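You operate a simulated robot arm through the tools that you are given. There is no shell and no other tool. Be economical: measure what you need, move in short steps, check, and stop when the job is done.

You are at the controls of a simulated two-armed robot. One attempt, no reset.

## Task
Feed 3 measures from the blue hopper into the orange pot and draw it out.
Fine: pot on the tray, tray in, gate open, then one push of the feed key a measure; gate shut after, then tray out. The other pots, this hopper's switch and lid and the brown hopper stay. Set down upright: what you pick out.

The check looks at the end state, three seconds after you hand in, the way a careful person would. Anything else that was tipped, shoved, dropped, spilled or broken makes it a failure. Lids that push on must go on centred and level and be pressed home; caps that screw on are set level and turned clockwise until they are tight.

## Robot
Two 7-joint arms with fingered hands on one trunk, on a base that drives. Base frame: it is fixed to the floor where the robot stands at the start and does not move with it; the origin is under the middle of the robot, x ahead of it, y to its left, z up. Units: m, rad, N and s.
The left shoulder is at the start at [0.098, 0.17, 1.144], the right one opposite. With the tool pointing down near the work surface each hand reaches from about 0.32 to 0.8 m from the robot's upright axis, wherever it stands, measured 20 degrees to its own side. Places, roughly: blue hopper [0.7, -0.6, 1.1]; feed key of the brown hopper [0.5, -0.8, 0.8]; gate handle of the blue hopper [0.7, -0.7, 1]; gate handle of the brown hopper [0.7, -1, 1]; lid of the blue hopper [0.8, -0.7, 1.4]; lid of the brown hopper [0.8, -1, 1.4]; switch of the blue hopper [0.6, -0.6, 1.2]; switch of the brown hopper [0.6, -0.9, 1.2]; top of the tray of the blue hopper [0.5, -0.7, 0.8]; tray of the blue hopper [0.5, -0.7, 0.8]; tray of the brown hopper [0.5, -1, 0.8]. Payload 4 kg a hand.
The TCP of each hand is the grasp point between the finger pads, 0.026 m short of the fingertips. In the tool frame z runs along the fingers and y along their closing line. The gripper opens to 0.132 m. The gripper's body begins 0.073 m behind the TCP. The gripper is a hand of 4 fingers: y runs from the thumb to the fingers, the wrist lies at [0, 0, -0.224] in the tool frame, and closing takes about 1.5 s.
Orientation is that of the tool frame in the base frame, as a unit quaternion [x, y, z, w]. With the fingers straight down and closing along the base's y, the tool's x points along the base's -x, its y along +y and its z along -z.

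## Interface
- The arms move only by the tool jog_arm. It takes "left_series", "right_series" or both (then of equal length, played together; a hand with none holds still); each is a list of rows, each a list of 3 entries, a list of its own where there are three numbers: the gripper command, from -1 (fully open) to 1 (shut), values between in proportion, then the shift along the tool's x, y, z in m, then the turn, a rotation vector about the tool's x, y, z in rad. In form: [[fingers, [dx, dy, dz], [wx, wy, wz]], ...]. A call has 1 to 20 rows; each row shifts and turns the commanded pose from where the row before left it, along the tool's axes as they then stand. Rows are played at 5 a second. More than 0.05 m and 0.15 rad between two rows, or a gripper value outside its range, and nothing of the call is played. Where a pose cannot be reached the arm comes as near as it can. A force on the tool above 40 N (or 10 N above the force at the start of the call, whichever is more), or a blocked arm, ends the call early, and 0.2 s more pass. Each finger travels about 0.108 m/s and halts on what it meets, pressing with about 22 N; the grip force reading is that of the motor and also rises with nothing between the fingers. The clock runs only during rows and for 0.2 s after the last one: add rows that do not move to give the fingers time. The reply holds the time, the measured pose of the TCP, the force on the tool along the base axes, the opening and the grip force, in the units named above and with some noise, with the torque about the TCP (base axes, N m) and any sound that the robot's microphone picked up, and new pictures: "show" is both (left out), scene, wrist or none (wrist: the cameras of the hands that moved).
- Cameras (640 x 400 px; columns grow to the right, rows downward): "scene" is now at [0.1836, -0.056, 1.339]; the picture's right is [-0.61, -0.79, 0.00], its down [-0.31, 0.24, -0.92] and it looks along [0.73, -0.56, -0.39] (base axes); focal length 214 px, centre (320, 200). "left" rides on the left gripper at [-0.073, 0.006, -0.094] in its tool frame; the picture's right is [-0.08, -1.00, 0.00], its down [0.78, -0.06, -0.62] and it looks along [0.62, -0.05, 0.79] (tool axes); focal length 230 px, centre (320, 200). "right" rides on the right gripper at [0.073, 0.006, -0.094] in its tool frame; the picture's right is [-0.08, 1.00, 0.00], its down [-0.79, -0.06, -0.62] and it looks along [-0.61, -0.05, 0.79] (tool axes); focal length 230 px, centre (320, 200). There is no depth. A picture from a camera that has moved, and an enlarged one, comes with that camera's place and axes in the base frame and with its lens.
- raise_lower(by): slides the trunk up (or, below 0, down) by that many m; the arms and the scene camera ride with it, the base frame stays. It gives what a move gives, with no picture.
- drive_base(legs): drives the robot by 1 to 6 legs, each [ahead, left, turn to the left] in m, m and rad, along the robot's own axes; the way and the turn of a leg run together, so that a leg with both is an arc; at most 1.5 m and 3.142 rad a leg. The arms and the cameras ride along, it lands a little off, and it stops where it bumps. It gives what a move gives, and a new picture of the scene camera.
- set_grasp(shape, hand): the hand has 4 fingers and takes this shape, open, in about a second: jaw (thumb against the fingers, like two jaws); tri (thumb and two fingers); tip (a fingertip pinch); poke (one finger out to press); point (the index stretched); flat (the hand flat); cup (the hand cupped); fist (a fist). The gripper value then closes the fingers along that shape, each until it touches; the sizes above hold for jaw. It gives what a move gives, with no picture.
- aim_head(pan, tilt): turns the head with the scene camera to pan (to the left, within 1.396 rad either way) and tilt (down, from -0.506 to 1.204), counted from straight ahead of the robot. It gives what a move gives, and a new picture of the scene camera.
- zoom(camera, box): a new picture of the part [left, top, right, bottom] of that camera's present view, enlarged. No time passes.
- finish_job(): hands the job in; it is judged then, once.

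Work in short steps. Places have to be worked out from the pictures, the camera data and where the tool is seen: move nearer, look again, correct. Check each grasp and each placing, and mend what went wrong. You have 120 turns and 260 pictures in all, those below and enlarged ones among them. Open the grippers and draw the arms clear of the work before you hand the job in, unless the task says otherwise; then end with one line.

The tools are called as name(argument=value, ...) on one line, values as JSON. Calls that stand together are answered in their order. jog_arm: Moves the arms, as the interface text tells. Its arguments: {"type":"object","properties":{"left_series":{"type":"array"},"right_series":{"type":"array"},"show":{"type":"string","enum":["both","scene","wrist","none"]}},"required":[]} The other tools are called the same way: raise_lower (by) slides the trunk up or down; set_grasp (shape, hand) gives the hand a shape; drive_base (legs) drives the base; aim_head (pan, tilt) turns the head that bears the scene camera; zoom (camera, box) takes an enlarged picture of a part of a camera's view; finish_job () hands the job in.

At the start:

```text
t: 0.0
left_ee_pos: [0.4552, -0.0619, 1.1415]
left_ee_rot: [0.001, 1.0, 0.0, -0.001]
left_contact_force: [0.9, -0.7, 0.8]
left_ft_torque: [0.04, 0.0, 0.01]
left_finger_gap: 0.1321
left_grasp_force: 0.0
left_shape: jaw
right_ee_pos: [0.3497, -0.3989, 1.074]
right_ee_rot: [0.013, 0.999, 0.03, 0.0]
right_contact_force: [0.1, 0.5, -0.7]
right_ft_torque: [0.01, 0.07, -0.02]
right_finger_gap: 0.132
right_grasp_force: 0.1
right_shape: jaw
trunk travel left (down, up): [-0.158, 0.193]
robot x, y, heading: [0.0022, 0.0026, -0.002]
head pan, tilt: [-0.656, 1.201]
```

scene: 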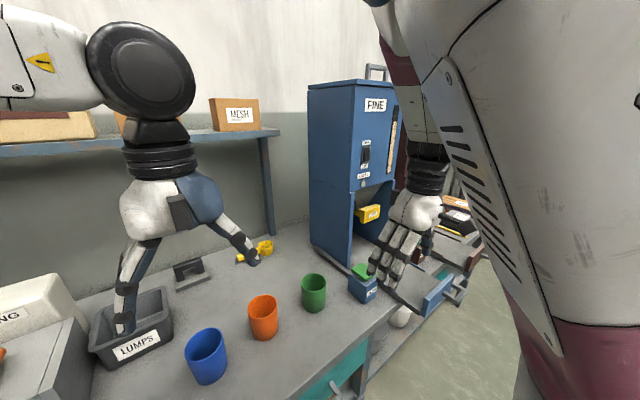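
right: 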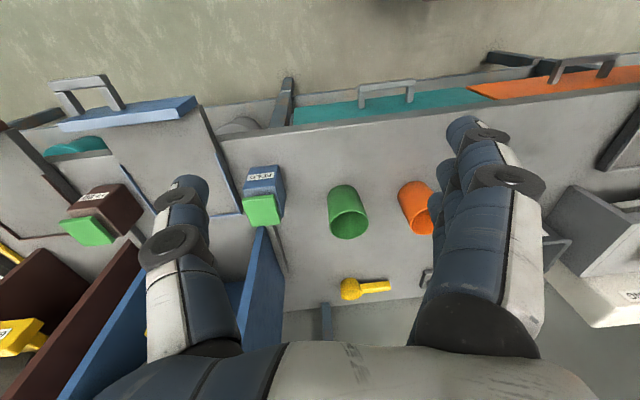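
left: 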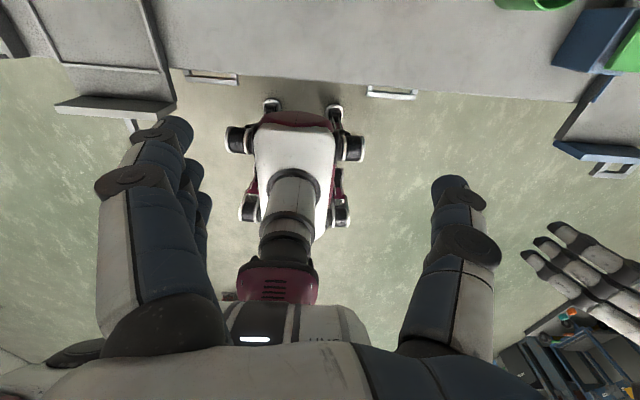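

I start by looking closer at the hopper, tray and pots.

zoom(camera="scene", box=[290, 60, 490, 320])

zoom(camera="right", box=[0, 60, 320, 360])

aim_head(pan=-0.9, tilt=0.6)

```text
1.54 times, centred on (390, 190) of scene
camera zoom: at [0.1836, -0.056, 1.339], right [-0.61, -0.79, 0.0], down [-0.31, 0.24, -0.92], along [0.73, -0.56, -0.39], focal length 330 px, centre (212, 215)
```

zoom: 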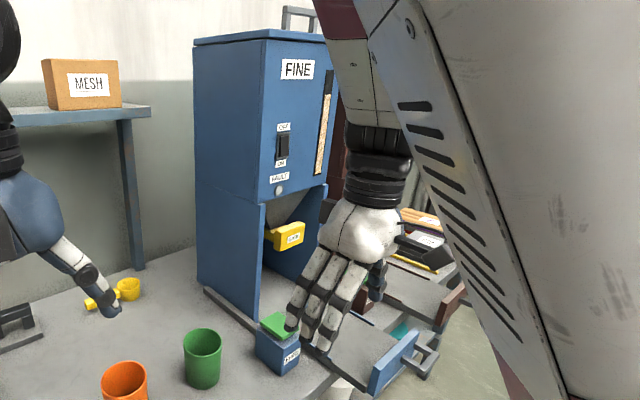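

```text
1.33 times, centred on (160, 210) of right
camera zoom: at [0.2772, -0.397, 1.1682], right [0.1, 0.99, 0.06], down [0.78, -0.12, 0.61], along [0.61, -0.02, -0.79], focal length 307 px, centre (533, 187)
```

zoom: 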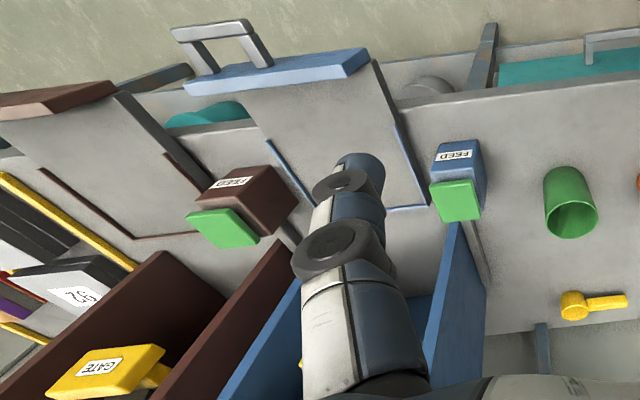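

```text
t: 1.0
left_ee_pos: [0.4556, -0.0612, 1.142]
left_ee_rot: [-0.001, 1.0, 0.0, 0.001]
left_contact_force: [-0.4, -0.1, -1.4]
left_ft_torque: [-0.01, -0.02, 0.0]
left_finger_gap: 0.1321
left_grasp_force: 0.0
left_shape: jaw
right_ee_pos: [0.3487, -0.3991, 1.073]
right_ee_rot: [0.016, 0.999, 0.034, 0.001]
right_contact_force: [-0.2, -0.3, 0.9]
right_ft_torque: [-0.01, 0.0, -0.06]
right_finger_gap: 0.132
right_grasp_force: 0.1
right_shape: jaw
trunk travel left (down, up): [-0.158, 0.193]
robot x, y, heading: [0.0029, 0.0011, -0.001]
head pan, tilt: [-0.901, 0.6]
camera scene: at [0.1702, -0.0688, 1.3335], right [-0.75, -0.66, 0.0], down [-0.29, 0.34, -0.9], along [0.59, -0.68, -0.45], focal length 214 px, centre (320, 200)
```

scene: 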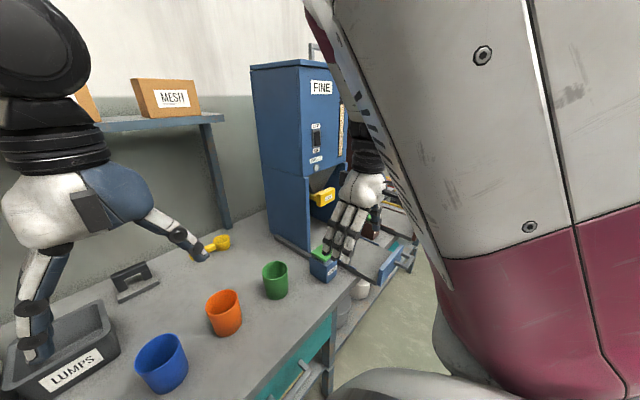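

Pots need precise locating; zooming on them from both cameras.

zoom(camera="scene", box=[130, 220, 350, 400])

zoom(camera="right", box=[300, 80, 540, 330])

```text
2.22 times, centred on (240, 310) of scene
camera zoom: at [0.1702, -0.0688, 1.3335], right [-0.75, -0.66, 0.0], down [-0.29, 0.34, -0.9], along [0.59, -0.68, -0.45], focal length 477 px, centre (498, -44)
```

zoom: 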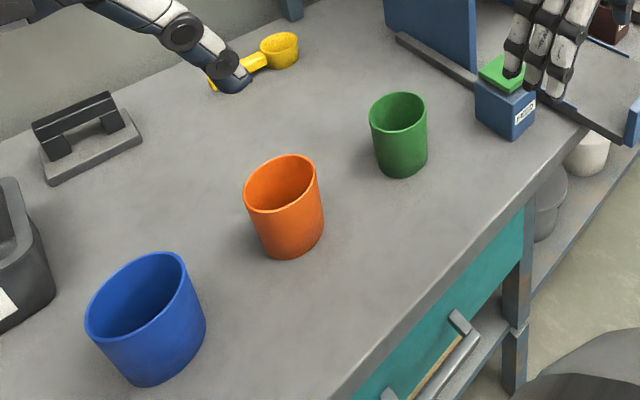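

```text
1.60 times, centred on (420, 205) of right
camera zoom: at [0.2767, -0.3978, 1.1671], right [0.11, 0.99, 0.07], down [0.78, -0.13, 0.61], along [0.61, -0.01, -0.79], focal length 368 px, centre (160, 192)
```

zoom: 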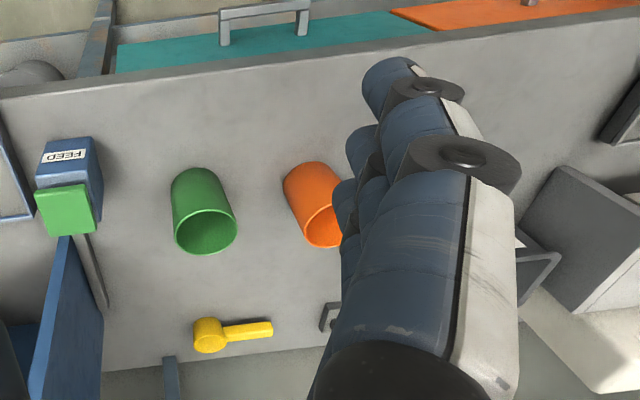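

Orange pot rim is about [0.617, -0.197, 0.84], with the table near 0.745. I move the left arm aside and bring the right hand level and above the pot.

jog_arm(left_series=[[-1, [0, 0.045, 0], [0, 0, 0]], [-1, [0, 0.045, 0], [0, 0, 0]], [-1, [0, 0.045, 0], [0, 0, 0]], [-1, [0, 0.045, 0], [0, 0, 0]], [-1, [0, 0.045, 0], [0, 0, 0]], [-1, [0, 0.045, 0], [0, 0, 0]], [-1, [0, 0, 0], [0, 0, 0]], [-1, [0, 0, 0], [0, 0, 0]]], right_series=[[-1, [0, 0, 0], [0.06, 0, -0.026]], [-1, [-0.04, 0.028, 0], [0, 0, 0]], [-1, [-0.04, 0.028, 0], [0, 0, 0]], [-1, [-0.04, 0.028, 0], [0, 0, 0]], [-1, [-0.04, 0.028, 0], [0, 0, 0]], [-1, [-0.04, 0.028, 0], [0, 0, 0]], [-1, [-0.04, 0.028, 0], [0, 0, 0]], [-1, [0, 0, 0], [0, 0, 0]]])

```text
t: 2.8
left_ee_pos: [0.4549, 0.2091, 1.1417]
left_ee_rot: [0.0, 1.0, 0.0, 0.0]
left_contact_force: [-0.3, 0.6, -0.6]
left_ft_torque: [0.02, 0.0, 0.0]
left_finger_gap: 0.1317
left_grasp_force: 0.1
left_shape: jaw
right_ee_pos: [0.5896, -0.2478, 1.0814]
right_ee_rot: [0.021, 0.999, 0.03, 0.005]
right_contact_force: [-0.8, 0.0, -0.1]
right_ft_torque: [-0.02, -0.02, -0.02]
right_finger_gap: 0.1319
right_grasp_force: 0.1
right_shape: jaw
trunk travel left (down, up): [-0.158, 0.193]
robot x, y, heading: [-0.0003, -0.0009, -0.004]
head pan, tilt: [-0.901, 0.6]
camera scene: at [0.164, -0.0687, 1.3213], right [-0.78, -0.62, 0.0], down [-0.35, 0.44, -0.83], along [0.51, -0.65, -0.56], focal length 214 px, centre (320, 200)
camera right: at [0.5166, -0.2437, 1.1735], right [0.12, 0.99, 0.06], down [0.77, -0.13, 0.62], along [0.62, -0.03, -0.78], focal length 230 px, centre (320, 200)
camera left: at [0.5258, 0.2141, 1.2374], right [0.08, -1.0, 0.0], down [-0.79, -0.06, 0.62], along [-0.61, -0.05, -0.79], focal length 230 px, centre (320, 200)
```

scene: 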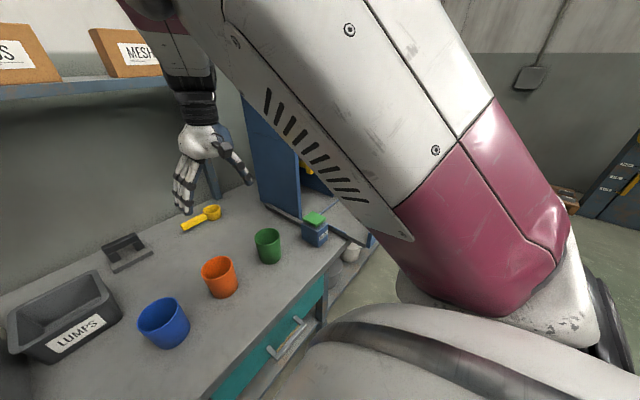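
right: 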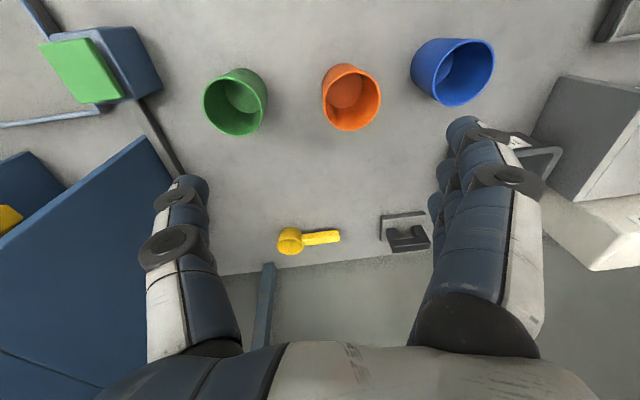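
left: 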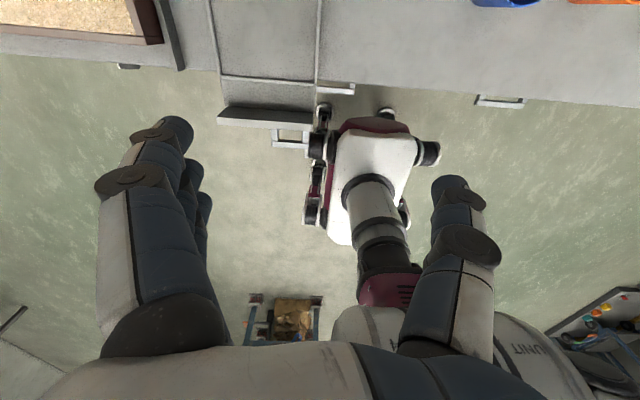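

The pot reads [0.618, -0.193]. The blue pot is close by, so I go down with the fingers partly closed, first to a checkpoint above the rim.

jog_arm(right_series=[[-0.6, [-0.013, 0.028, 0], [0.06, 0, 0]], [-0.6, [-0.013, 0.028, 0], [0, 0, 0]], [-0.6, [0, 0, 0.04], [0, 0, 0]], [-0.6, [0, 0, 0.04], [0, 0, 0]], [-0.6, [0, 0, 0.04], [0, 0, 0]], [-0.6, [0, 0, 0.03], [0, 0, 0]], [-0.6, [0, 0, 0], [0, 0, 0]], [-0.6, [0, 0, 0], [0, 0, 0]]])

```text
t: 4.6
left_ee_pos: [0.4542, 0.2087, 1.142]
left_ee_rot: [0.0, 1.0, 0.0, 0.0]
left_contact_force: [0.1, 0.0, 1.1]
left_ft_torque: [-0.04, 0.03, -0.01]
left_finger_gap: 0.1319
left_grasp_force: 0.1
left_shape: jaw
right_ee_pos: [0.6198, -0.2036, 0.9278]
right_ee_rot: [0.03, 1.0, -0.005, 0.002]
right_contact_force: [-0.2, 0.4, -0.2]
right_ft_torque: [-0.02, 0.02, -0.01]
right_finger_gap: 0.1055
right_grasp_force: 0.0
right_shape: jaw
trunk travel left (down, up): [-0.158, 0.193]
robot x, y, heading: [0.0001, 0.0005, -0.001]
head pan, tilt: [-0.901, 0.6]
camera scene: at [0.1652, -0.0689, 1.321], right [-0.78, -0.62, 0.0], down [-0.35, 0.44, -0.82], along [0.51, -0.65, -0.57], focal length 214 px, centre (320, 200)
camera right: at [0.5468, -0.1924, 1.0209], right [0.14, 0.99, -0.01], down [0.78, -0.1, 0.62], along [0.61, -0.09, -0.78], focal length 230 px, centre (320, 200)
```

scene: 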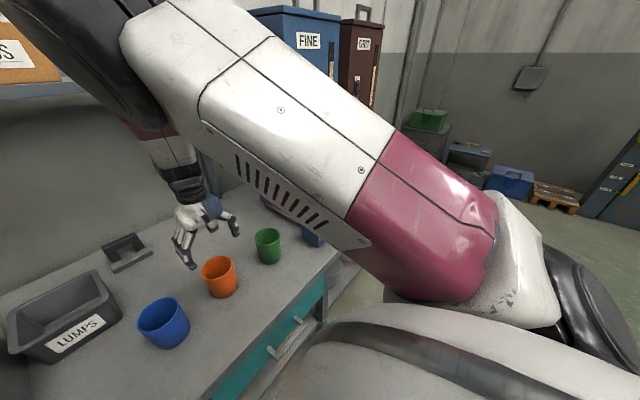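
right: 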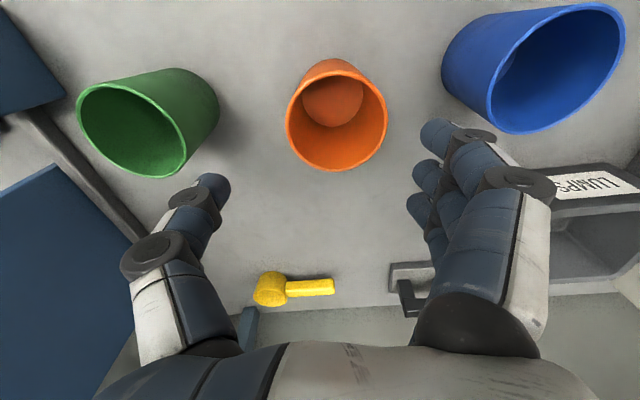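

Orientation is now straight down. The pot is about 1 cm nearer and 1.4 cm further left than the TCP, so I correct and go down to about rim height, then look.

jog_arm(right_series=[[-0.6, [0.013, 0.0135, 0], [0, 0, 0]], [-0.6, [0, 0, 0.03], [0, 0, 0]], [-0.6, [0, 0, 0.02], [0, 0, 0]], [-0.6, [0, 0, 0], [0, 0, 0]]], show="both")

```text
t: 5.6
left_ee_pos: [0.4538, 0.2084, 1.1424]
left_ee_rot: [-0.001, 1.0, 0.001, -0.001]
left_contact_force: [0.3, 0.0, 0.6]
left_ft_torque: [-0.01, 0.0, -0.03]
left_finger_gap: 0.1321
left_grasp_force: 0.0
left_shape: jaw
right_ee_pos: [0.6075, -0.1911, 0.8803]
right_ee_rot: [0.031, 1.0, -0.005, 0.004]
right_contact_force: [0.6, -0.4, -0.3]
right_ft_torque: [0.0, -0.01, 0.01]
right_finger_gap: 0.1058
right_grasp_force: 0.0
right_shape: jaw
trunk travel left (down, up): [-0.158, 0.193]
robot x, y, heading: [-0.0009, 0.0021, 0.001]
head pan, tilt: [-0.901, 0.6]
camera scene: at [0.1645, -0.0688, 1.3211], right [-0.78, -0.62, 0.0], down [-0.35, 0.44, -0.83], along [0.51, -0.65, -0.56], focal length 214 px, centre (320, 200)
camera right: at [0.5358, -0.1803, 0.9732], right [0.14, 0.99, -0.01], down [0.78, -0.1, 0.62], along [0.62, -0.09, -0.78], focal length 230 px, centre (320, 200)
```

scene: 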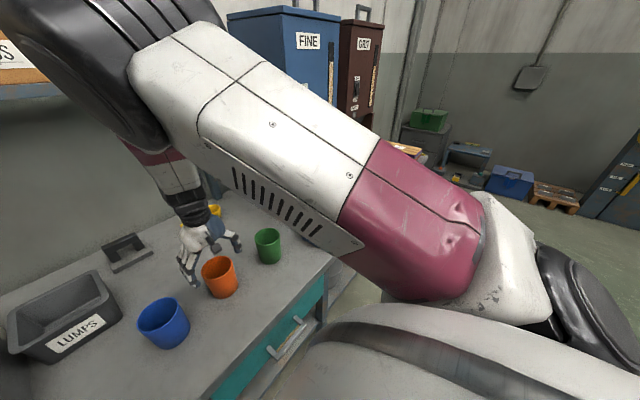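
right: 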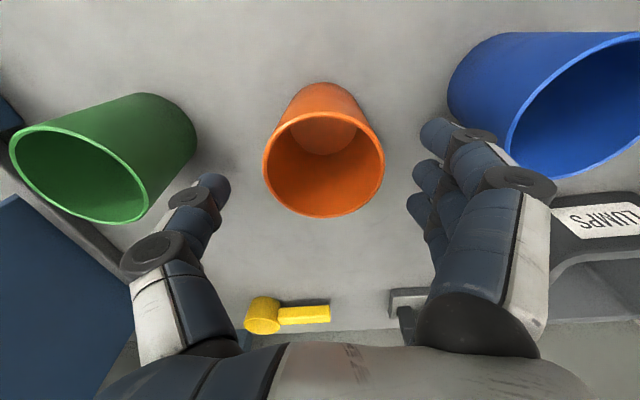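

Centred within a few mm with clear space on both sides. Descending 7 cm and closing on the pot.

jog_arm(right_series=[[-0.6, [-0.003, 0.002, 0.035], [0, 0, 0]], [-0.6, [0, 0, 0.035], [0, 0, 0]], [-0.6, [0, 0, 0], [0, 0, 0]], [-0.3, [0, 0, 0], [0, 0, 0]], [0.0, [0, 0, 0], [0, 0, 0]], [0.2, [0, 0, 0], [0, 0, 0]], [0.2, [0, 0, 0], [0, 0, 0]], [0.2, [0, 0, 0], [0, 0, 0]]], show="both")

```text
t: 7.4
left_ee_pos: [0.4547, 0.21, 1.1422]
left_ee_rot: [0.0, 1.0, -0.001, 0.0]
left_contact_force: [0.3, -0.9, -0.3]
left_ft_torque: [-0.02, 0.0, 0.02]
left_finger_gap: 0.1318
left_grasp_force: 0.0
left_shape: jaw
right_ee_pos: [0.61, -0.2007, 0.8065]
right_ee_rot: [0.035, 0.999, -0.013, 0.0]
right_contact_force: [3.8, 1.6, 12.4]
right_ft_torque: [0.14, -0.1, -0.06]
right_finger_gap: 0.0608
right_grasp_force: 22.1
right_shape: jaw
trunk travel left (down, up): [-0.158, 0.193]
robot x, y, heading: [-0.001, 0.0004, -0.001]
head pan, tilt: [-0.901, 0.6]
camera scene: at [0.1642, -0.0684, 1.3214], right [-0.78, -0.62, 0.0], down [-0.35, 0.44, -0.83], along [0.51, -0.65, -0.56], focal length 214 px, centre (320, 200)
camera right: at [0.538, -0.1866, 0.8988], right [0.15, 0.99, -0.03], down [0.78, -0.1, 0.62], along [0.61, -0.11, -0.78], focal length 230 px, centre (320, 200)
```

scene: 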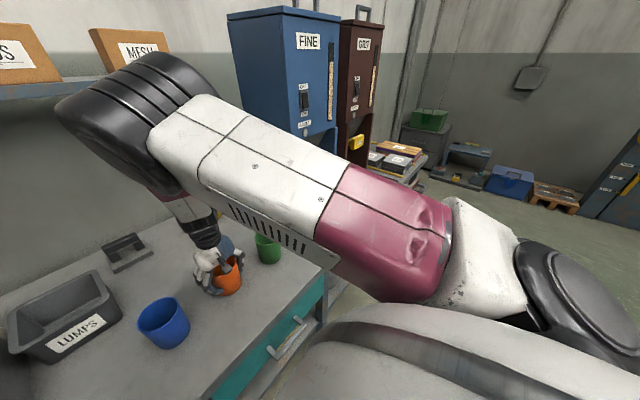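
right: 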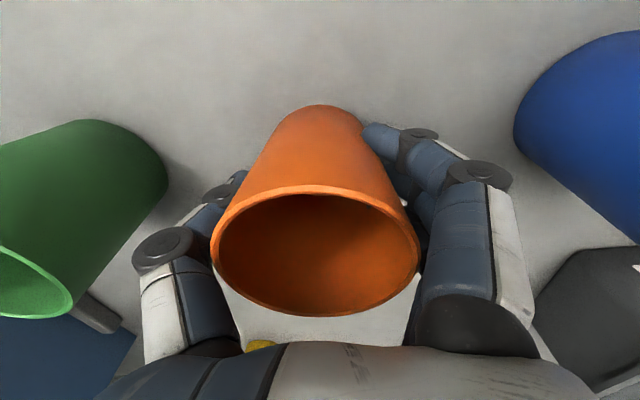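

Gripped (gap 0.061, the cup tapers). Lifting gently to check.

jog_arm(right_series=[[0.25, [0, 0, -0.02], [0, 0, 0]], [0.25, [0, 0, -0.03], [0, 0, 0]], [0.25, [0, 0, -0.04], [0, 0, 0]], [0.25, [0, 0, 0], [0, 0, 0]]], show="both")

```text
t: 8.4
left_ee_pos: [0.4554, 0.2092, 1.1412]
left_ee_rot: [0.0, 1.0, 0.0, -0.001]
left_contact_force: [0.5, 0.1, 0.5]
left_ft_torque: [-0.01, -0.04, -0.04]
left_finger_gap: 0.1322
left_grasp_force: 0.0
left_shape: jaw
right_ee_pos: [0.6081, -0.1915, 0.8906]
right_ee_rot: [0.031, 0.999, -0.007, -0.005]
right_contact_force: [0.4, 0.5, -0.7]
right_ft_torque: [0.0, 0.01, 0.01]
right_finger_gap: 0.0609
right_grasp_force: 22.1
right_shape: jaw
trunk travel left (down, up): [-0.158, 0.193]
robot x, y, heading: [0.0005, -0.0001, 0.002]
head pan, tilt: [-0.901, 0.6]
camera scene: at [0.1657, -0.0689, 1.3208], right [-0.78, -0.62, 0.0], down [-0.35, 0.44, -0.82], along [0.51, -0.65, -0.57], focal length 214 px, centre (320, 200)
camera right: at [0.5379, -0.1795, 0.9853], right [0.14, 0.99, -0.02], down [0.79, -0.1, 0.61], along [0.6, -0.1, -0.79], focal length 230 px, centre (320, 200)
```

scene: 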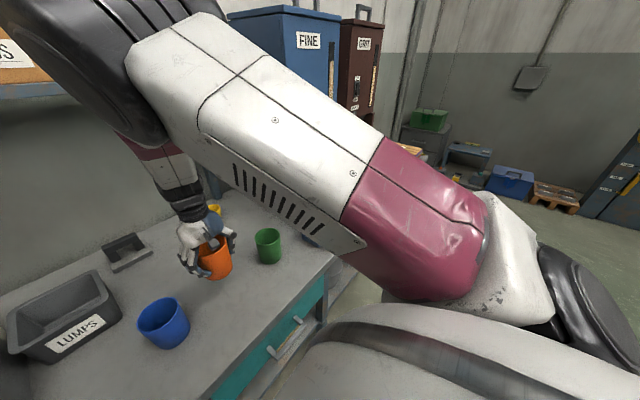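
right: 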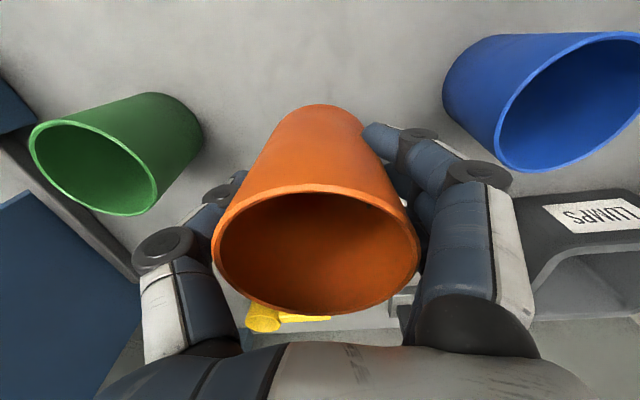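

Lift is clean and the pot hangs upright. I raise and retract it, and then will drive right.

jog_arm(right_series=[[0.25, [0, 0, -0.045], [0, 0, 0]], [0.25, [0, 0, -0.045], [0, 0, 0]], [0.25, [0.045, 0, 0], [0, 0, 0]], [0.25, [0.045, 0, 0], [0, 0, 0]], [0.25, [0.045, 0, 0], [0, 0, 0]], [0.25, [0.03, -0.03, 0], [0, 0, 0]], [0.25, [0, -0.04, 0], [0, 0, 0]], [0.25, [0, 0, 0], [0, 0, 0]]], show="none")

drive_base(legs=[[0, -0.4, 0]])

```text
t: 10.2
left_ee_pos: [0.4553, 0.2092, 1.1414]
left_ee_rot: [0.001, 1.0, 0.0, 0.0]
left_contact_force: [0.6, 1.0, 0.4]
left_ft_torque: [0.0, -0.01, 0.03]
left_finger_gap: 0.1319
left_grasp_force: 0.0
left_shape: jaw
right_ee_pos: [0.4491, -0.24, 0.9822]
right_ee_rot: [0.015, 1.0, 0.008, 0.003]
right_contact_force: [-0.9, 0.0, -0.6]
right_ft_torque: [-0.02, 0.03, 0.0]
right_finger_gap: 0.0607
right_grasp_force: 22.3
right_shape: jaw
right hand out of reach, approached as far as the arm can: row 6
trunk travel left (down, up): [-0.158, 0.193]
robot x, y, heading: [0.0046, 0.0035, 0.004]
head pan, tilt: [-0.901, 0.6]
```

```text
t: 12.7
left_ee_pos: [0.4563, -0.1942, 1.1413]
left_ee_rot: [0.0, 1.0, 0.0, 0.001]
left_contact_force: [0.4, -0.4, -0.3]
left_ft_torque: [0.01, 0.0, 0.0]
left_finger_gap: 0.1317
left_grasp_force: 0.0
left_shape: jaw
right_ee_pos: [0.4486, -0.6423, 0.9806]
right_ee_rot: [0.017, 1.0, 0.008, -0.001]
right_contact_force: [0.0, 1.2, -1.2]
right_ft_torque: [0.02, 0.03, -0.03]
right_finger_gap: 0.0608
right_grasp_force: 21.9
right_shape: jaw
trunk travel left (down, up): [-0.158, 0.193]
robot x, y, heading: [-0.001, -0.4013, 0.002]
head pan, tilt: [-0.901, 0.6]
camera scene: at [0.1717, -0.4703, 1.3363], right [-0.74, -0.67, 0.0], down [-0.28, 0.31, -0.91], along [0.61, -0.68, -0.42], focal length 214 px, centre (320, 200)
```

scene: 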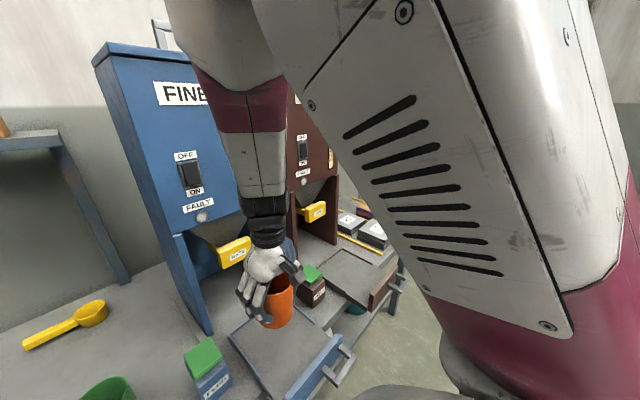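

The pot is now over the tray. I look with a better head angle and the wrist camera.

aim_head(pan=-0.55, tilt=0.9)

zoom(camera="right", box=[0, 0, 640, 400])

```text
t: 13.5
left_ee_pos: [0.456, -0.1926, 1.1415]
left_ee_rot: [0.0, 1.0, 0.0, 0.0]
left_contact_force: [0.3, -0.1, 0.6]
left_ft_torque: [0.02, 0.0, 0.02]
left_finger_gap: 0.1318
left_grasp_force: 0.1
left_shape: jaw
right_ee_pos: [0.4476, -0.6427, 0.9794]
right_ee_rot: [0.019, 1.0, 0.011, -0.003]
right_contact_force: [-0.7, 0.0, -1.5]
right_ft_torque: [0.0, -0.03, 0.0]
right_finger_gap: 0.0606
right_grasp_force: 22.0
right_shape: jaw
trunk travel left (down, up): [-0.158, 0.193]
robot x, y, heading: [-0.0004, -0.4018, 0.001]
head pan, tilt: [-0.55, 0.901]
camera scene: at [0.1842, -0.4549, 1.3332], right [-0.59, -0.81, 0.0], down [-0.36, 0.26, -0.89], along [0.72, -0.52, -0.45], focal length 214 px, centre (320, 200)
```

scene: 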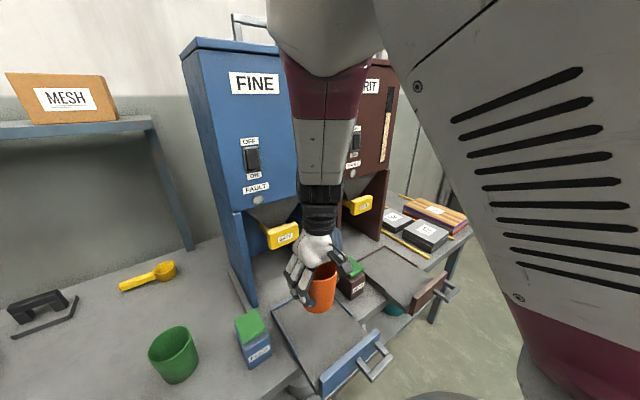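

```text
1.00 times, centred on (320, 200) of right (not enlarged: the box is as wide or as high as the picture)
camera zoom: at [0.3756, -0.6365, 1.0728], right [0.11, 0.99, 0.02], down [0.78, -0.1, 0.61], along [0.61, -0.05, -0.79], focal length 230 px, centre (320, 200)
```

zoom: 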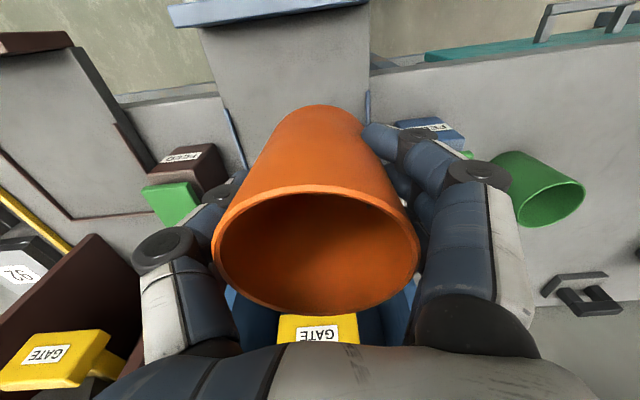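

Zooming on the tray and gate for measurement.

zoom(camera="scene", box=[220, 280, 400, 400])

zoom(camera="scene", box=[220, 180, 400, 300])

zoom(camera="right", box=[150, 0, 480, 200])

```text
3.33 times, centred on (310, 340) of scene
camera zoom: at [0.1842, -0.4549, 1.3332], right [-0.59, -0.81, 0.0], down [-0.36, 0.26, -0.89], along [0.72, -0.52, -0.45], focal length 715 px, centre (353, -267)
```

zoom: 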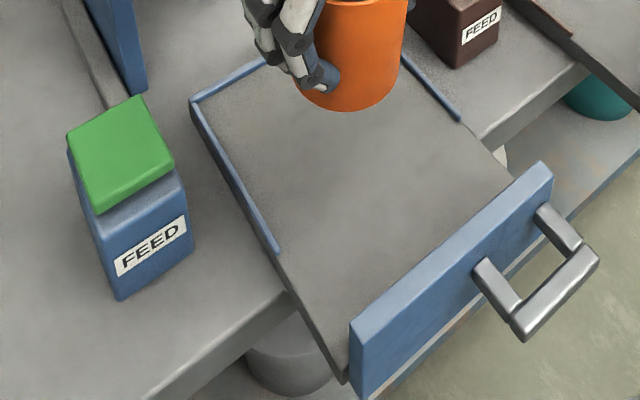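

```text
3.33 times, centred on (310, 240) of scene
camera zoom: at [0.1842, -0.4549, 1.3332], right [-0.59, -0.81, 0.0], down [-0.36, 0.26, -0.89], along [0.72, -0.52, -0.45], focal length 715 px, centre (353, 67)
```

zoom: 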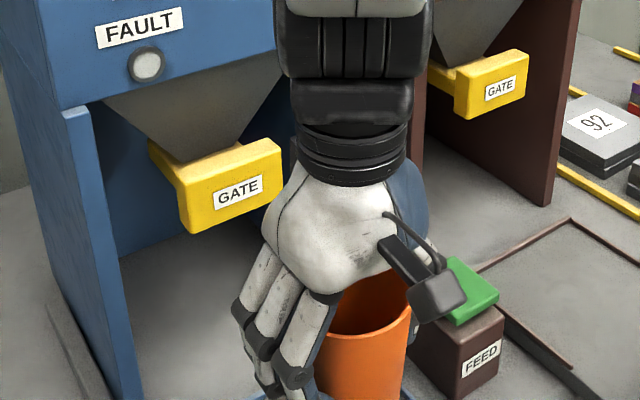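

```text
1.94 times, centred on (315, 100) of right
camera zoom: at [0.3756, -0.6365, 1.0728], right [0.11, 0.99, 0.02], down [0.78, -0.1, 0.61], along [0.61, -0.05, -0.79], focal length 446 px, centre (330, 394)
```

zoom: 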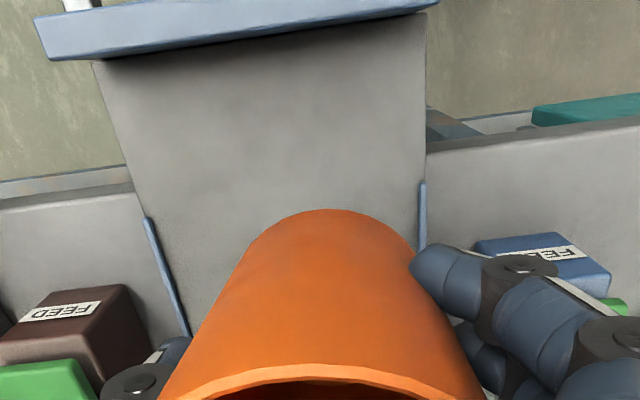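

Tray pocket is roughly x 0.455–0.60, y −0.585 to −0.763, centre [0.528, −0.674]. I move the pot over it and go down partway.

jog_arm(right_series=[[0.25, [-0.04, -0.014, 0], [0.04, 0, 0]], [0.25, [-0.041, -0.014, 0], [0, 0, 0]], [0.25, [0, 0, 0.04], [0, 0, 0]], [0.25, [0, 0, 0.04], [0, 0, 0]], [0.25, [0, 0, 0.03], [0, 0, 0]], [0.25, [0, 0, 0], [0, 0, 0]]], show="both")

zoom(camera="scene", box=[220, 240, 400, 360])

```text
t: 14.9
left_ee_pos: [0.4544, -0.194, 1.1417]
left_ee_rot: [0.001, 1.0, 0.0, 0.0]
left_contact_force: [0.0, -0.1, 0.0]
left_ft_torque: [-0.03, 0.0, -0.01]
left_finger_gap: 0.132
left_grasp_force: 0.1
left_shape: jaw
right_ee_pos: [0.5286, -0.6867, 0.8713]
right_ee_rot: [0.045, 0.999, 0.011, 0.001]
right_contact_force: [0.3, -0.2, -0.7]
right_ft_torque: [-0.01, 0.01, 0.0]
right_finger_gap: 0.0605
right_grasp_force: 21.8
right_shape: jaw
trunk travel left (down, up): [-0.158, 0.193]
robot x, y, heading: [0.0009, -0.4022, -0.001]
head pan, tilt: [-0.55, 0.901]
camera scene: at [0.1739, -0.4405, 1.2963], right [-0.52, -0.85, 0.0], down [-0.67, 0.41, -0.62], along [0.53, -0.33, -0.78], focal length 214 px, centre (320, 200)
camera right: at [0.456, -0.6764, 0.9649], right [0.17, 0.99, 0.02], down [0.77, -0.14, 0.62], along [0.61, -0.08, -0.79], focal length 230 px, centre (320, 200)
```

scene: 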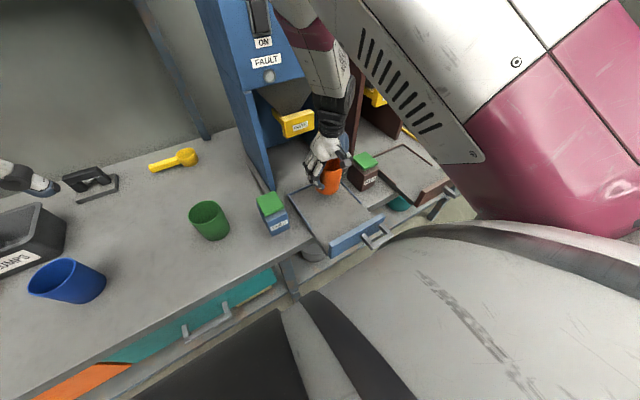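
right: 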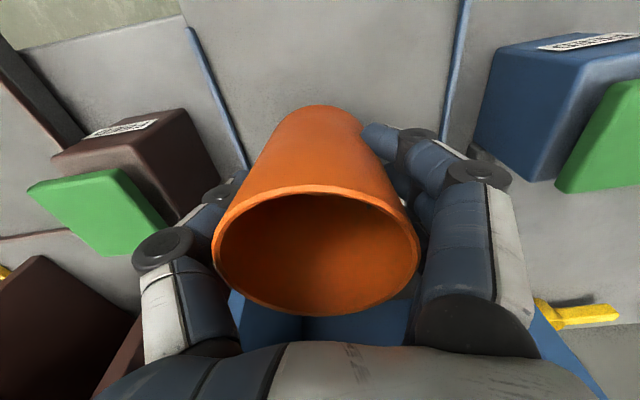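

```text
3.33 times, centred on (310, 300) of scene
camera zoom: at [0.1739, -0.4405, 1.2963], right [-0.52, -0.85, 0.0], down [-0.67, 0.41, -0.62], along [0.53, -0.33, -0.78], focal length 715 px, centre (353, -133)
```

zoom: 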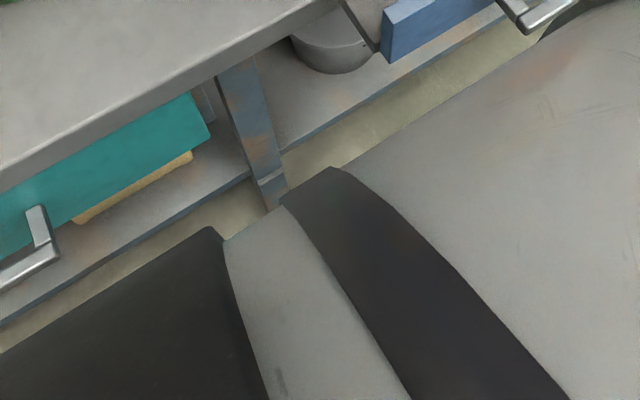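

Pot is ~2 cm too far right for the tray centreline (lips at y −0.571 / −0.759); correct and lower slowly.

jog_arm(right_series=[[0.25, [0.0015, 0.018, 0], [0.03, 0, -0.04]], [0.25, [0, 0, 0], [0, 0, 0]], [0.25, [0, 0, 0.015], [0, 0, 0]], [0.25, [0, 0, 0.015], [0, 0, 0]], [0.25, [0, 0, 0], [0, 0, 0]]], show="both")

zoom(camera="scene", box=[240, 80, 420, 270])

```text
t: 16.1
left_ee_pos: [0.4553, -0.1928, 1.1412]
left_ee_rot: [0.0, 1.0, 0.0, 0.0]
left_contact_force: [-0.7, -0.8, 0.3]
left_ft_torque: [0.0, -0.02, 0.03]
left_finger_gap: 0.1318
left_grasp_force: 0.1
left_shape: jaw
right_ee_pos: [0.5288, -0.6711, 0.8417]
right_ee_rot: [0.026, 1.0, -0.004, 0.002]
right_contact_force: [-0.7, 0.8, -0.3]
right_ft_torque: [-0.02, -0.01, 0.0]
right_finger_gap: 0.0603
right_grasp_force: 21.9
right_shape: jaw
trunk travel left (down, up): [-0.158, 0.193]
robot x, y, heading: [0.0016, -0.4008, -0.001]
head pan, tilt: [-0.55, 0.901]
camera scene: at [0.174, -0.4404, 1.2963], right [-0.52, -0.85, 0.0], down [-0.67, 0.41, -0.62], along [0.53, -0.33, -0.78], focal length 214 px, centre (320, 200)
camera right: at [0.456, -0.6604, 0.9354], right [0.13, 0.99, -0.01], down [0.78, -0.1, 0.62], along [0.61, -0.09, -0.78], focal length 230 px, centre (320, 200)
```

scene: 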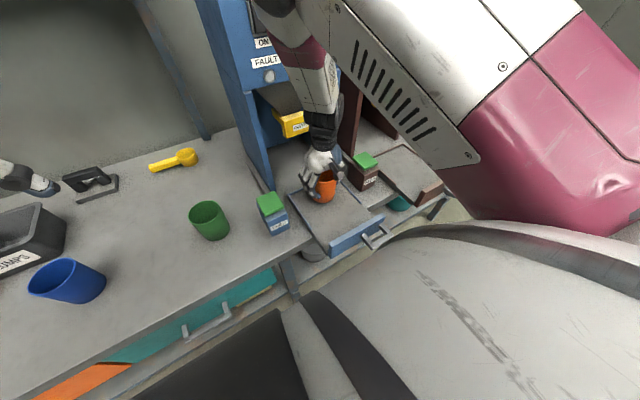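
right: 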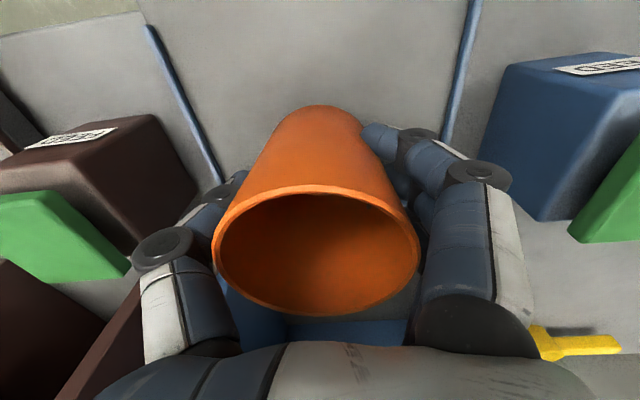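

```text
2.11 times, centred on (330, 175) of scene
camera zoom: at [0.174, -0.4404, 1.2963], right [-0.52, -0.85, 0.0], down [-0.67, 0.41, -0.62], along [0.53, -0.33, -0.78], focal length 452 px, centre (299, 253)
```

zoom: 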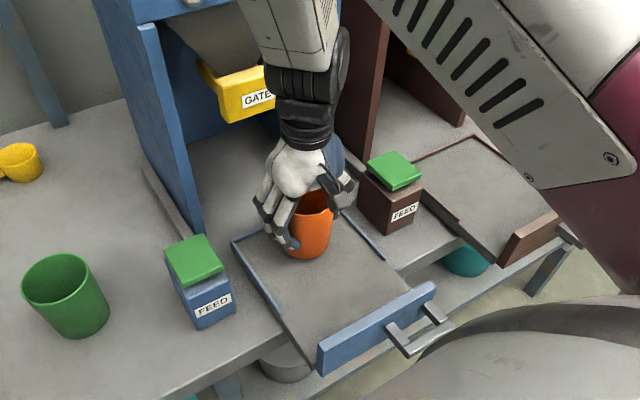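

Centred on the tray. Lowering in small steps and reading force.

jog_arm(right_series=[[0.25, [0, 0, 0.006], [0, 0, 0]], [0.25, [0, 0, 0.006], [0, 0, 0]], [0.25, [0, 0, 0], [0, 0, 0]]], show="none")

```text
t: 16.9
left_ee_pos: [0.4547, -0.1924, 1.1427]
left_ee_rot: [0.0, 1.0, 0.0, 0.0]
left_contact_force: [-0.1, 0.7, 1.0]
left_ft_torque: [-0.01, -0.02, 0.0]
left_finger_gap: 0.132
left_grasp_force: 0.0
left_shape: jaw
right_ee_pos: [0.5288, -0.672, 0.8314]
right_ee_rot: [0.027, 1.0, -0.007, 0.002]
right_contact_force: [0.9, 2.4, 6.2]
right_ft_torque: [-0.11, 0.0, 0.0]
right_finger_gap: 0.0602
right_grasp_force: 22.2
right_shape: jaw
trunk travel left (down, up): [-0.158, 0.193]
robot x, y, heading: [-0.0009, -0.4027, 0.001]
head pan, tilt: [-0.55, 0.901]
```

Contact with the tray (6 N). Opening, then retreating upward.

jog_arm(right_series=[[0.25, [0, 0, 0.001], [0, 0, 0]], [0.0, [0, 0, 0], [0, 0, 0]], [-0.3, [0, 0, 0], [0, 0, 0]], [-0.6, [0, 0, 0], [0, 0, 0]], [-0.6, [0, 0, 0], [0, 0, 0]], [-0.6, [0, 0, 0], [0, 0, 0]], [-0.6, [0, 0, -0.03], [0, 0, 0]], [-0.6, [0, 0, -0.04], [0, 0, 0]], [-0.6, [0, 0, -0.04], [0, 0, 0]], [-0.6, [0, 0, 0], [0, 0, 0]]], show="both")

zoom(camera="scene", box=[240, 80, 420, 270])

```text
t: 19.1
left_ee_pos: [0.4563, -0.1928, 1.1416]
left_ee_rot: [0.0, 1.0, -0.001, -0.001]
left_contact_force: [0.1, 0.3, 1.2]
left_ft_torque: [0.0, -0.01, -0.02]
left_finger_gap: 0.132
left_grasp_force: 0.0
left_shape: jaw
right_ee_pos: [0.5245, -0.665, 0.9306]
right_ee_rot: [0.021, 1.0, 0.0, -0.007]
right_contact_force: [1.2, -0.5, -0.2]
right_ft_torque: [0.0, 0.03, 0.01]
right_finger_gap: 0.1052
right_grasp_force: 0.0
right_shape: jaw
trunk travel left (down, up): [-0.158, 0.193]
robot x, y, heading: [-0.0027, -0.4017, -0.001]
head pan, tilt: [-0.55, 0.901]
camera scene: at [0.1749, -0.4406, 1.296], right [-0.52, -0.85, 0.0], down [-0.67, 0.41, -0.62], along [0.53, -0.32, -0.78], focal length 214 px, centre (320, 200)
camera right: at [0.4536, -0.6556, 1.0254], right [0.12, 0.99, 0.0], down [0.79, -0.1, 0.61], along [0.6, -0.07, -0.8], focal length 230 px, centre (320, 200)
```

scene: 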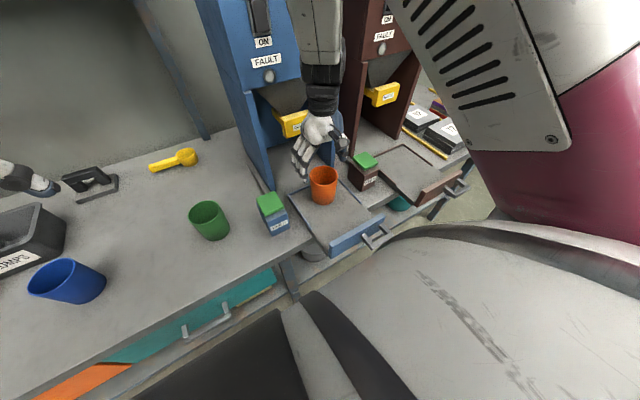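
right: 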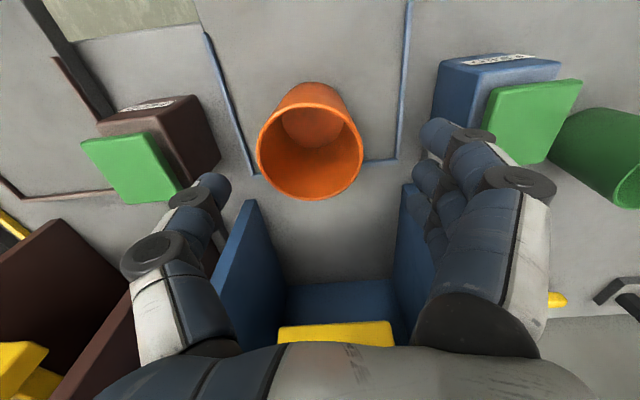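

```text
2.11 times, centred on (330, 175) of scene
camera zoom: at [0.1749, -0.4406, 1.296], right [-0.52, -0.85, 0.0], down [-0.67, 0.41, -0.62], along [0.53, -0.32, -0.78], focal length 452 px, centre (299, 253)
```

zoom: 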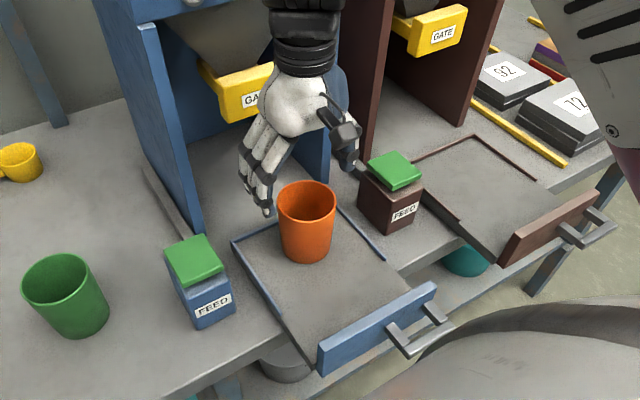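

Pot stands upright, well centred on the tray ([0.519, −0.670]). Next I go to the tray handle (near [0.33, −0.73, 0.78]) and turn the hand 90° so it closes along x.

jog_arm(right_series=[[-1, [0, 0, -0.04], [0, 0, 0]], [-1, [0, 0, -0.03], [0, 0, 0]], [-1, [0.045, -0.01, 0], [0, 0, 0]], [-1, [0.045, -0.02, 0], [0, 0, 0]], [-1, [0.045, -0.02, 0], [0, 0, 0]], [-1, [0.045, -0.02, 0], [0, 0, 0]], [-1, [0, 0, 0], [0, 0, 0]]], show="none")

jog_arm(right_series=[[-1, [0, 0, 0], [0, 0, -0.15]], [-1, [0, 0, 0], [0, 0, -0.15]], [-1, [0, 0, 0], [0, 0, -0.15]], [-1, [0, 0, 0], [0, 0, -0.15]], [-1, [0, 0, 0], [0, 0, -0.15]], [-1, [0, 0, 0], [0, 0, -0.15]], [-1, [0, 0, 0], [0, 0, 0]]], show="both")

```text
t: 20.7
left_ee_pos: [0.4553, -0.1923, 1.1412]
left_ee_rot: [0.0, 1.0, -0.001, -0.001]
left_contact_force: [0.5, 0.4, 0.3]
left_ft_torque: [-0.05, 0.01, 0.0]
left_finger_gap: 0.1317
left_grasp_force: 0.0
left_shape: jaw
right_ee_pos: [0.3553, -0.7289, 0.9901]
right_ee_rot: [0.008, 1.0, 0.008, -0.002]
right_contact_force: [-0.3, 1.0, 0.3]
right_ft_torque: [0.0, 0.04, 0.0]
right_finger_gap: 0.1321
right_grasp_force: 0.0
right_shape: jaw
right hand out of reach, approached as far as the arm can: row 5, 6
trunk travel left (down, up): [-0.158, 0.193]
robot x, y, heading: [0.0014, -0.4017, 0.002]
head pan, tilt: [-0.55, 0.901]
```

```text
t: 22.3
left_ee_pos: [0.4549, -0.1931, 1.1402]
left_ee_rot: [0.0, 1.0, 0.0, 0.0]
left_contact_force: [0.6, -0.2, -0.1]
left_ft_torque: [-0.02, 0.01, 0.03]
left_finger_gap: 0.1321
left_grasp_force: 0.2
left_shape: jaw
right_ee_pos: [0.3541, -0.7314, 0.9892]
right_ee_rot: [-0.426, 0.905, 0.009, 0.0]
right_contact_force: [-0.5, -0.7, 0.3]
right_ft_torque: [0.02, -0.01, -0.01]
right_finger_gap: 0.132
right_grasp_force: 0.1
right_shape: jaw
trunk travel left (down, up): [-0.158, 0.193]
robot x, y, heading: [0.0004, -0.3995, 0.002]
head pan, tilt: [-0.55, 0.901]
camera scene: at [0.1885, -0.4495, 1.3369], right [-0.53, -0.85, 0.0], down [-0.35, 0.22, -0.91], along [0.78, -0.48, -0.41], focal length 214 px, centre (320, 200)
camera right: at [0.3052, -0.7855, 1.0823], right [-0.72, 0.69, 0.02], down [0.55, 0.56, 0.62], along [0.42, 0.46, -0.78], focal length 230 px, centre (320, 200)
```

scene: 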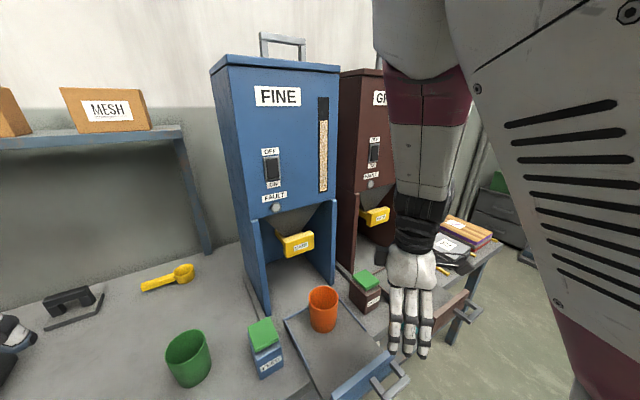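
right: 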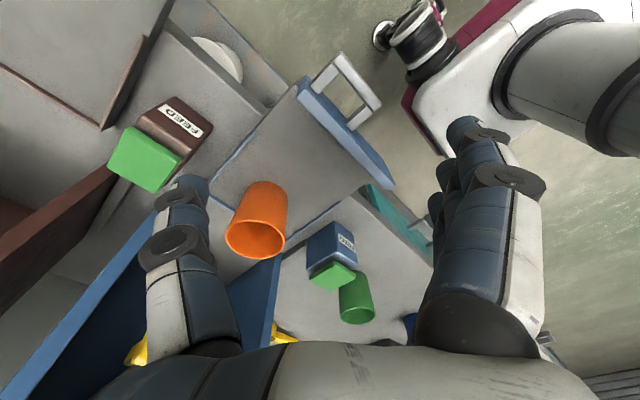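

Handle bar sits around x 0.308, y −0.742…−0.664, with a ~4 cm gap to the plate. I'm too close for good reach, so I back the base 0.15 m and finish the turn.

drive_base(legs=[[-0.15, 0, 0]])

jog_arm(right_series=[[-1, [0, 0, 0], [0, 0, -0.14]], [-1, [0, 0, 0], [0, 0, -0.14]], [-1, [0, 0, 0], [0, 0, -0.14]], [-1, [0, 0, 0], [0, 0, -0.14]], [-1, [0, 0, 0], [0, 0, -0.13]], [-0.5, [0, 0, 0], [0, 0, 0]], [-0.5, [0, 0, 0], [0, 0, 0]]], show="both")

```text
t: 23.7
left_ee_pos: [0.3064, -0.1931, 1.1413]
left_ee_rot: [0.001, 1.0, 0.0, 0.0]
left_contact_force: [-0.2, 0.3, -0.1]
left_ft_torque: [0.0, -0.03, -0.02]
left_finger_gap: 0.1319
left_grasp_force: 0.2
left_shape: jaw
right_ee_pos: [0.2076, -0.7302, 0.9895]
right_ee_rot: [-0.426, 0.905, 0.007, 0.002]
right_contact_force: [0.0, -0.3, -0.8]
right_ft_torque: [0.04, 0.03, 0.03]
right_finger_gap: 0.132
right_grasp_force: 0.0
right_shape: jaw
trunk travel left (down, up): [-0.158, 0.193]
robot x, y, heading: [-0.1458, -0.4001, -0.001]
head pan, tilt: [-0.55, 0.901]
camera scene: at [0.0385, -0.4499, 1.3372], right [-0.53, -0.85, 0.0], down [-0.35, 0.22, -0.91], along [0.77, -0.48, -0.41], focal length 214 px, centre (320, 200)
```

scene: 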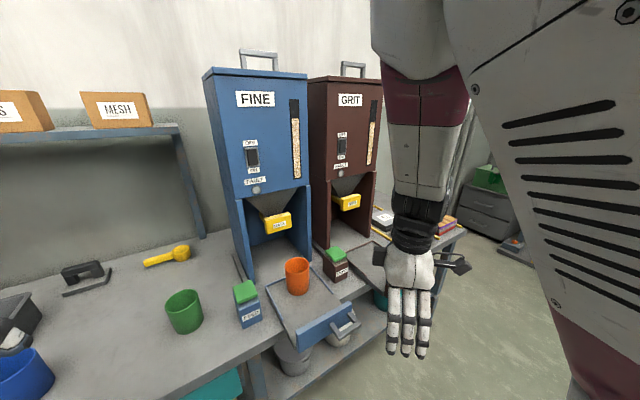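

```text
t: 25.3
left_ee_pos: [0.307, -0.1936, 1.1415]
left_ee_rot: [0.0, 1.0, 0.0, 0.0]
left_contact_force: [0.5, 0.8, 0.8]
left_ft_torque: [0.03, 0.0, -0.01]
left_finger_gap: 0.1321
left_grasp_force: 0.0
left_shape: jaw
right_ee_pos: [0.2054, -0.7305, 0.989]
right_ee_rot: [-0.706, 0.708, 0.011, 0.007]
right_contact_force: [0.0, 0.2, -0.3]
right_ft_torque: [0.0, 0.03, 0.0]
right_finger_gap: 0.0996
right_grasp_force: 0.0
right_shape: jaw
trunk travel left (down, up): [-0.158, 0.193]
robot x, y, heading: [-0.1498, -0.4024, -0.005]
head pan, tilt: [-0.55, 0.901]
camera scene: at [0.0391, -0.45, 1.3359], right [-0.53, -0.85, 0.0], down [-0.36, 0.22, -0.91], along [0.77, -0.48, -0.42], focal length 214 px, centre (320, 200)
camera right: at [0.2012, -0.8057, 1.0804], right [-1.0, 0.08, 0.01], down [0.07, 0.77, 0.64], along [0.05, 0.63, -0.77], focal length 230 px, centre (320, 200)
```

scene: 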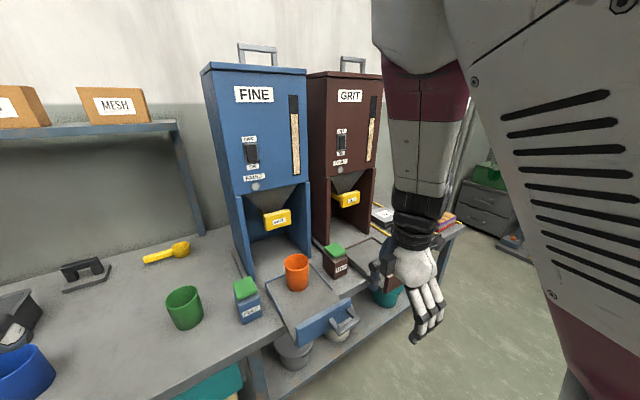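
right: 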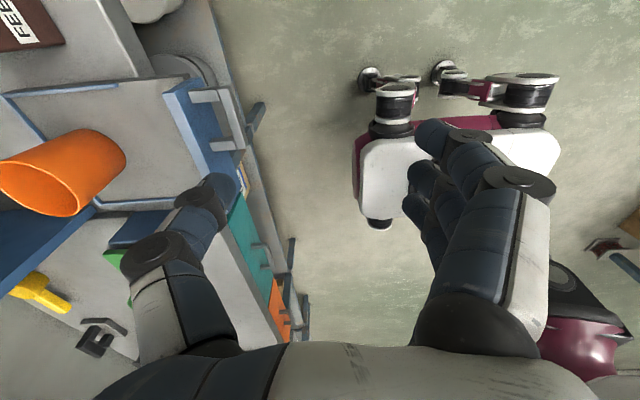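

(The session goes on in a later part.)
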